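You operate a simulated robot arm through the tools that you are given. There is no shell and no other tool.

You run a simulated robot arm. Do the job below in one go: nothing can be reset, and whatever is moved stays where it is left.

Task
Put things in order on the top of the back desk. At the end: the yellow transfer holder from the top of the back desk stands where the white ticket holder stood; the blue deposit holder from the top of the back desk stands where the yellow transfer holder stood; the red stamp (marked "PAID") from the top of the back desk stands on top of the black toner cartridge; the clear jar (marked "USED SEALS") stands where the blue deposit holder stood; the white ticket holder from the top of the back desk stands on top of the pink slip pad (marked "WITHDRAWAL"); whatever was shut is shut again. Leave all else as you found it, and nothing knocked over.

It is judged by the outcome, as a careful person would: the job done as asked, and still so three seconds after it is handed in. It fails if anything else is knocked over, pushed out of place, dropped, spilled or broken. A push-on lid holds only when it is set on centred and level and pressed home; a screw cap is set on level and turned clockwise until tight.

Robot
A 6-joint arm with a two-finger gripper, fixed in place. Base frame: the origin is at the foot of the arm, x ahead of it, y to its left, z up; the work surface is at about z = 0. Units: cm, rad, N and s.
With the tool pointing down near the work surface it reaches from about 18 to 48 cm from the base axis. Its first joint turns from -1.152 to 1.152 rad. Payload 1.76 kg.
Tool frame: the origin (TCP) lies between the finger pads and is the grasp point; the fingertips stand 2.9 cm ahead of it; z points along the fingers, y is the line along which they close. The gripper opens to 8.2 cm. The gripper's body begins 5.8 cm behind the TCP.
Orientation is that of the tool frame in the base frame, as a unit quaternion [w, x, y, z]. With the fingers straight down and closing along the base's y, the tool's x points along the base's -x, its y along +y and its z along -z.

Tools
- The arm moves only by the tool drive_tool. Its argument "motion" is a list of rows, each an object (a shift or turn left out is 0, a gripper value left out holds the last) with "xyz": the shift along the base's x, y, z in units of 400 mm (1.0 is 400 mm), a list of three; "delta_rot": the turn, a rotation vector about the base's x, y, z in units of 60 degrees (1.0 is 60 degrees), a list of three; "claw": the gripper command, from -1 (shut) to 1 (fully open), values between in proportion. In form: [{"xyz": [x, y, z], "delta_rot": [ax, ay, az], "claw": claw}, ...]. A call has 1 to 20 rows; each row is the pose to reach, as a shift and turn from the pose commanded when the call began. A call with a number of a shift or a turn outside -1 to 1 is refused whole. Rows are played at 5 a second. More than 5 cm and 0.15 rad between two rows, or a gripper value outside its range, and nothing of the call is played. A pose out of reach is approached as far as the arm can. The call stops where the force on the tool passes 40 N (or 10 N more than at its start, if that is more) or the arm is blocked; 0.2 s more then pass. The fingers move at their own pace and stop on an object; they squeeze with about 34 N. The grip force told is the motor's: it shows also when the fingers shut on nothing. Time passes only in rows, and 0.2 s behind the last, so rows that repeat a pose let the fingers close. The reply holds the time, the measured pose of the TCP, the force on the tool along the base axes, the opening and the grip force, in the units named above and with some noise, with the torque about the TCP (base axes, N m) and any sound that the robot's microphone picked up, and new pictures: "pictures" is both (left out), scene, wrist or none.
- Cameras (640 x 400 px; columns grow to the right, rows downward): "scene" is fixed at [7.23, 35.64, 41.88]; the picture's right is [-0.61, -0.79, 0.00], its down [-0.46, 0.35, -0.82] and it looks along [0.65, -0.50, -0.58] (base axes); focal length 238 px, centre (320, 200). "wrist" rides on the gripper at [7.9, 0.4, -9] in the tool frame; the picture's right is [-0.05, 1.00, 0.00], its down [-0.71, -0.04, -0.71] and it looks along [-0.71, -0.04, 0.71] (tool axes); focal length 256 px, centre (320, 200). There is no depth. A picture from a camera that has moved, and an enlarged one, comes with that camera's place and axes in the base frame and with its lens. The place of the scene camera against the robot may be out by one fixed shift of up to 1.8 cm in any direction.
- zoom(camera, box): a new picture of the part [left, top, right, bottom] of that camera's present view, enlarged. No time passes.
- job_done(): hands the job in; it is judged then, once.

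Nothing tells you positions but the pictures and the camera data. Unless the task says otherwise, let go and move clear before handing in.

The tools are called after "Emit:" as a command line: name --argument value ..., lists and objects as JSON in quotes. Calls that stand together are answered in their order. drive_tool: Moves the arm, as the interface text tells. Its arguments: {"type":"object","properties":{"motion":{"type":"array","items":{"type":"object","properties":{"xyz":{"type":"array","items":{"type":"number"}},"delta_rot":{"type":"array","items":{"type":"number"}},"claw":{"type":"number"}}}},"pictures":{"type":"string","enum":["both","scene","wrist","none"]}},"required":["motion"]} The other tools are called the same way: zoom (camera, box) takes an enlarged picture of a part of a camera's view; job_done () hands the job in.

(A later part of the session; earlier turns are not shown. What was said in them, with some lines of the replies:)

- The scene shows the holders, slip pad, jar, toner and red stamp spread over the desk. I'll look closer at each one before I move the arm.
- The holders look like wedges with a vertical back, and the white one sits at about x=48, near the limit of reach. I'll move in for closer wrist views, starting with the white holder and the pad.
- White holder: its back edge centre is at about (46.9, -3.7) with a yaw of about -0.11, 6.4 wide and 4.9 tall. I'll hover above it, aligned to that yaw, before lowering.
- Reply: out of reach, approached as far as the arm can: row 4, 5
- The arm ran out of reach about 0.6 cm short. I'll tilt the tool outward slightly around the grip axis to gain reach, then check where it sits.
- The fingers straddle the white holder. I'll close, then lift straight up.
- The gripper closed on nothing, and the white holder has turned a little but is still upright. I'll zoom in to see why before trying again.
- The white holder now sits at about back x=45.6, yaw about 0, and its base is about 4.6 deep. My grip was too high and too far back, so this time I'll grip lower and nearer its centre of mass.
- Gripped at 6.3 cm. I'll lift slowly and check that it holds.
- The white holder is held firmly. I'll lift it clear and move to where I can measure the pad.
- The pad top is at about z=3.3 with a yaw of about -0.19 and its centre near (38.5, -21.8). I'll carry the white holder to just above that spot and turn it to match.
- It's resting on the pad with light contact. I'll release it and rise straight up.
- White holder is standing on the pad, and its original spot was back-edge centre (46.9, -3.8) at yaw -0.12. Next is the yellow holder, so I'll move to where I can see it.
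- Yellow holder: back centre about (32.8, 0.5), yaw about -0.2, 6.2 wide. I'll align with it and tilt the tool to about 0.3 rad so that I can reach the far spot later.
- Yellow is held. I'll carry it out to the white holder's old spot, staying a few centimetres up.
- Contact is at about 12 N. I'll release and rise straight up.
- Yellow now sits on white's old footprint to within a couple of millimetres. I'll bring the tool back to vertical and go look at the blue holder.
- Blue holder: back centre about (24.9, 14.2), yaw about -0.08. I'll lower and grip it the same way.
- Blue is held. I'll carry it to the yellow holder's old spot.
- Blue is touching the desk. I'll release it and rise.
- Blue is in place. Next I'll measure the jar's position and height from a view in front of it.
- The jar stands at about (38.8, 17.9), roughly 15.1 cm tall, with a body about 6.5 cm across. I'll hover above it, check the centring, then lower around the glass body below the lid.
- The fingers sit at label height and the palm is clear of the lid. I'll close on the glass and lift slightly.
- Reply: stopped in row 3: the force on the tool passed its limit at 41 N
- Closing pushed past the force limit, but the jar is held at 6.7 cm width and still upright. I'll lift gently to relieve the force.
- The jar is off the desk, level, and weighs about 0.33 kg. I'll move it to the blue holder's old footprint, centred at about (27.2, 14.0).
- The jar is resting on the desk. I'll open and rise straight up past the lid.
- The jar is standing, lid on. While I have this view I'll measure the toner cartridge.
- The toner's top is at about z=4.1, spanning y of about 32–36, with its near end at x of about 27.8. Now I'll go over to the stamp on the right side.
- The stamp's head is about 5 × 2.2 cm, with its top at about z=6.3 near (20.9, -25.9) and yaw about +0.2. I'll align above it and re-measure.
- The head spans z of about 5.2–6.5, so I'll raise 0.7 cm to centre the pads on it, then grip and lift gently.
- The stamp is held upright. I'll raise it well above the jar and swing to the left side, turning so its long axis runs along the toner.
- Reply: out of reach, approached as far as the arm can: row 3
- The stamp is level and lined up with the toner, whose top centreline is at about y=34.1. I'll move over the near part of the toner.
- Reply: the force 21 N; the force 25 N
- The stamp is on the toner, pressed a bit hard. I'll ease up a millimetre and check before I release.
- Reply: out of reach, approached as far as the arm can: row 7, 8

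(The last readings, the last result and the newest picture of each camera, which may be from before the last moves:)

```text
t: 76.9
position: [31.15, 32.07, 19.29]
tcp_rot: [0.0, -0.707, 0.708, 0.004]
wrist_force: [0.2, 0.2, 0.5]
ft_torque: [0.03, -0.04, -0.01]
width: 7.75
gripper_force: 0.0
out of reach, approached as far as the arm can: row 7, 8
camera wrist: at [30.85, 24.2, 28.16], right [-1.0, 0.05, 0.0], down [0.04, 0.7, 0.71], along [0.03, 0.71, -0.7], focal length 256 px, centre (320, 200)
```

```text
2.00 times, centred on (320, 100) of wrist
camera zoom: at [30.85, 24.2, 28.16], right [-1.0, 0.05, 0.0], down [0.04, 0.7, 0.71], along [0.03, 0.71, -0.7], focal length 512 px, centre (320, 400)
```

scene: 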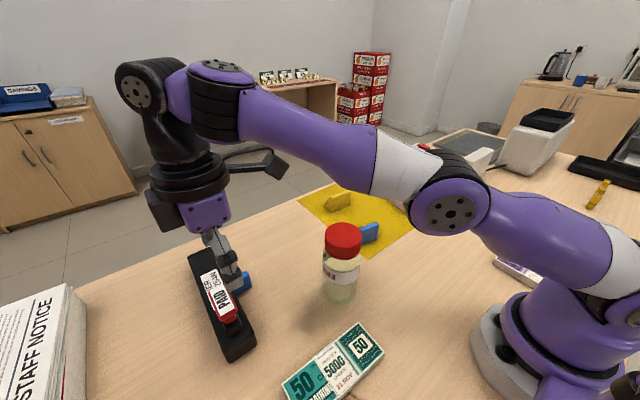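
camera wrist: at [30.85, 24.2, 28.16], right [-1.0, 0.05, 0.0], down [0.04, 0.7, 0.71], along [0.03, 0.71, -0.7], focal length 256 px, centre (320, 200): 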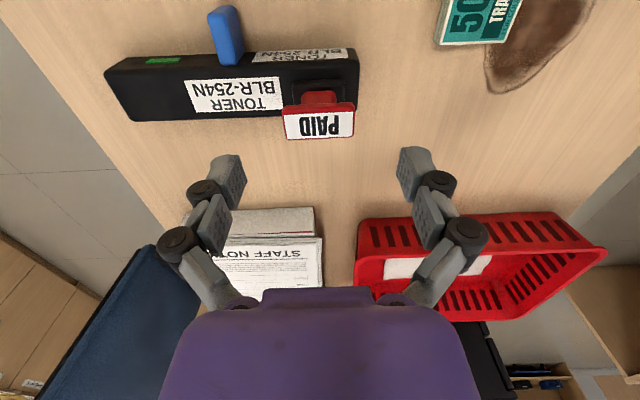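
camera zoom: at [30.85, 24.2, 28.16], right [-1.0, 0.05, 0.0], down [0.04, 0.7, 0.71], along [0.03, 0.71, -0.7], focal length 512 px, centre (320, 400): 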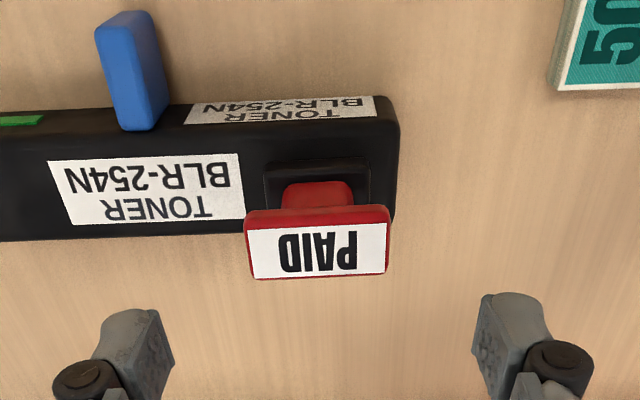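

The stamp stands on the toner. I'll pull the arm back and check everything once more.

Emit:
drive_tool --motion '[{"xyz": [0, -0.08, 0.05]}, {"xyz": [0.02, -0.18, 0.1]}, {"xyz": [0.03, -0.28, 0.12]}, {"xyz": [0.03, -0.38, 0.12]}, {"xyz": [0.02, -0.48, 0.12]}, {"xyz": [0, -0.58, 0.12]}, {"xyz": [-0.03, -0.68, 0.12]}, {"xyz": [-0.06, -0.78, 0.12]}, {"xyz": [-0.1, -0.87, 0.12]}, {"xyz": [-0.1, -0.87, 0.12]}]'

Emit:
zoom --camera "scene" --box '[180, 150, 480, 380]'

Emit:
zoom --camera "scene" --box '[180, 230, 280, 370]'

Emit:
zoom --camera "scene" --box '[290, 145, 460, 310]'

```text
t: 79.1
position: [27.73, -4.23, 25.61]
tcp_rot: [-0.001, 0.708, -0.707, -0.005]
wrist_force: [0.6, 0.2, 0.4]
ft_torque: [0.02, 0.03, -0.02]
width: 7.77
gripper_force: 0.0
out of reach, approached as far as the arm can: row 7, 8, 9
camera wrist: at [27.48, -12.29, 34.54], right [-1.0, 0.05, 0.01], down [0.04, 0.7, 0.71], along [0.03, 0.71, -0.7], focal length 256 px, centre (320, 200)
```

scene: 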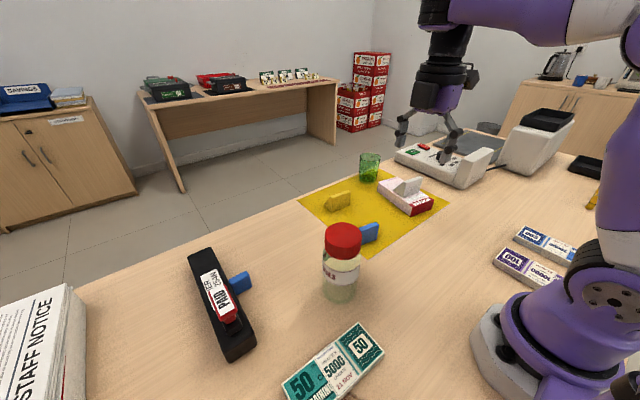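
wrist: 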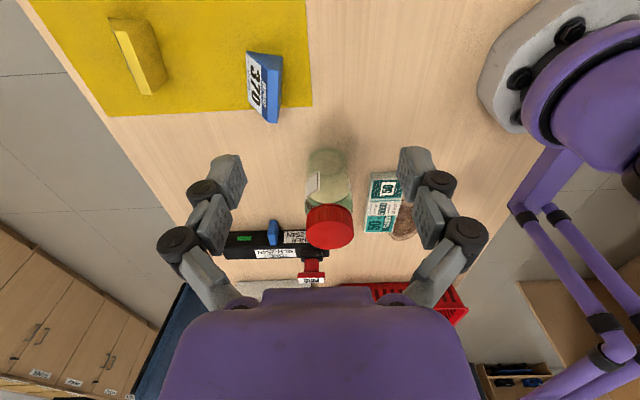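

```text
1.74 times, centred on (330, 265) of scene
camera zoom: at [7.23, 35.64, 41.88], right [-0.61, -0.79, 0.0], down [-0.46, 0.35, -0.82], along [0.65, -0.5, -0.58], focal length 415 px, centre (303, 87)
```

zoom: 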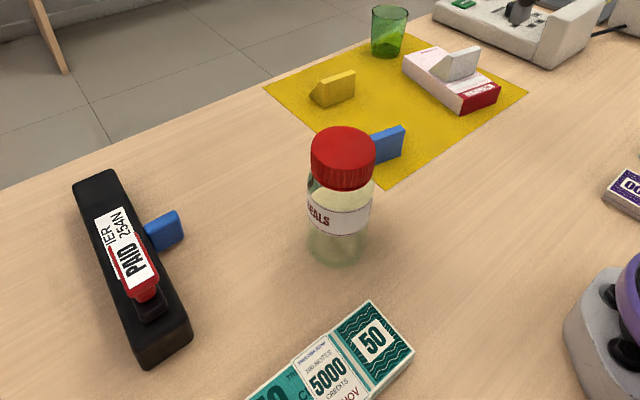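

```text
2.86 times, centred on (230, 300) of scene
camera zoom: at [7.23, 35.64, 41.88], right [-0.61, -0.79, 0.0], down [-0.46, 0.35, -0.82], along [0.65, -0.5, -0.58], focal length 681 px, centre (577, -86)
```

zoom: 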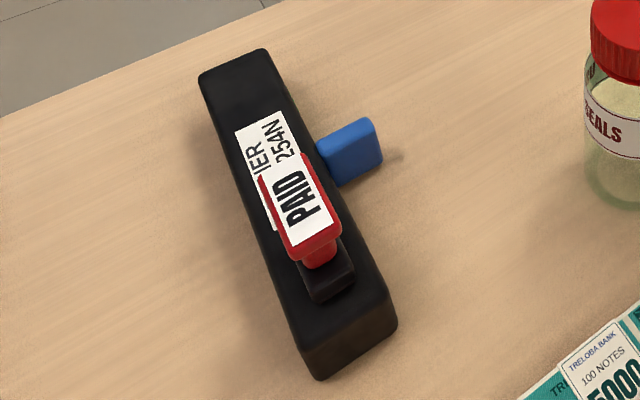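

```text
2.42 times, centred on (375, 228) of scene
camera zoom: at [7.23, 35.64, 41.88], right [-0.61, -0.79, 0.0], down [-0.46, 0.35, -0.82], along [0.65, -0.5, -0.58], focal length 578 px, centre (187, 133)
```

zoom: 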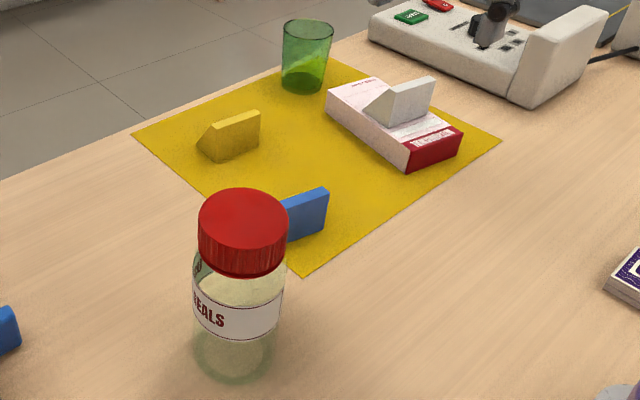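

Everything is where it was asked for. White is on the pad, yellow is on white's old spot, blue is on yellow's, the shut jar is on blue's, and the stamp stands on the toner. The gripper is empty and clear, so I'm handing the job in.

Emit:
job_done

```text
The job is handed in.
```

All five moves are done, the jar's lid stayed on throughout, and I've handed the job in. In the last pictures everything was upright and nothing else looked out of place.

- **White ticket holder:** it stands on the pink withdrawal pad, turned to line up with the pad.
- **Yellow transfer holder:** it stands where the white holder stood, within about 2 mm of the original footprint.
- **Blue deposit holder:** it stands where the yellow holder stood, at the same angle.
- **Jar ("USED SEALS"):** it stands where the blue holder stood.
- **Red stamp ("PAID"):** it stands upright on the near part of the toner cartridge.

- **White holder grip:** my first grip slipped, nudging it about 1.3 cm and turning it slightly. It stayed upright and I picked it up cleanly on the second try. I placed the yellow holder by the white holder's original position, not the nudged one.
- **Jar grip:** closing on the jar briefly passed the 40 N force limit. I saw no damage to the jar.
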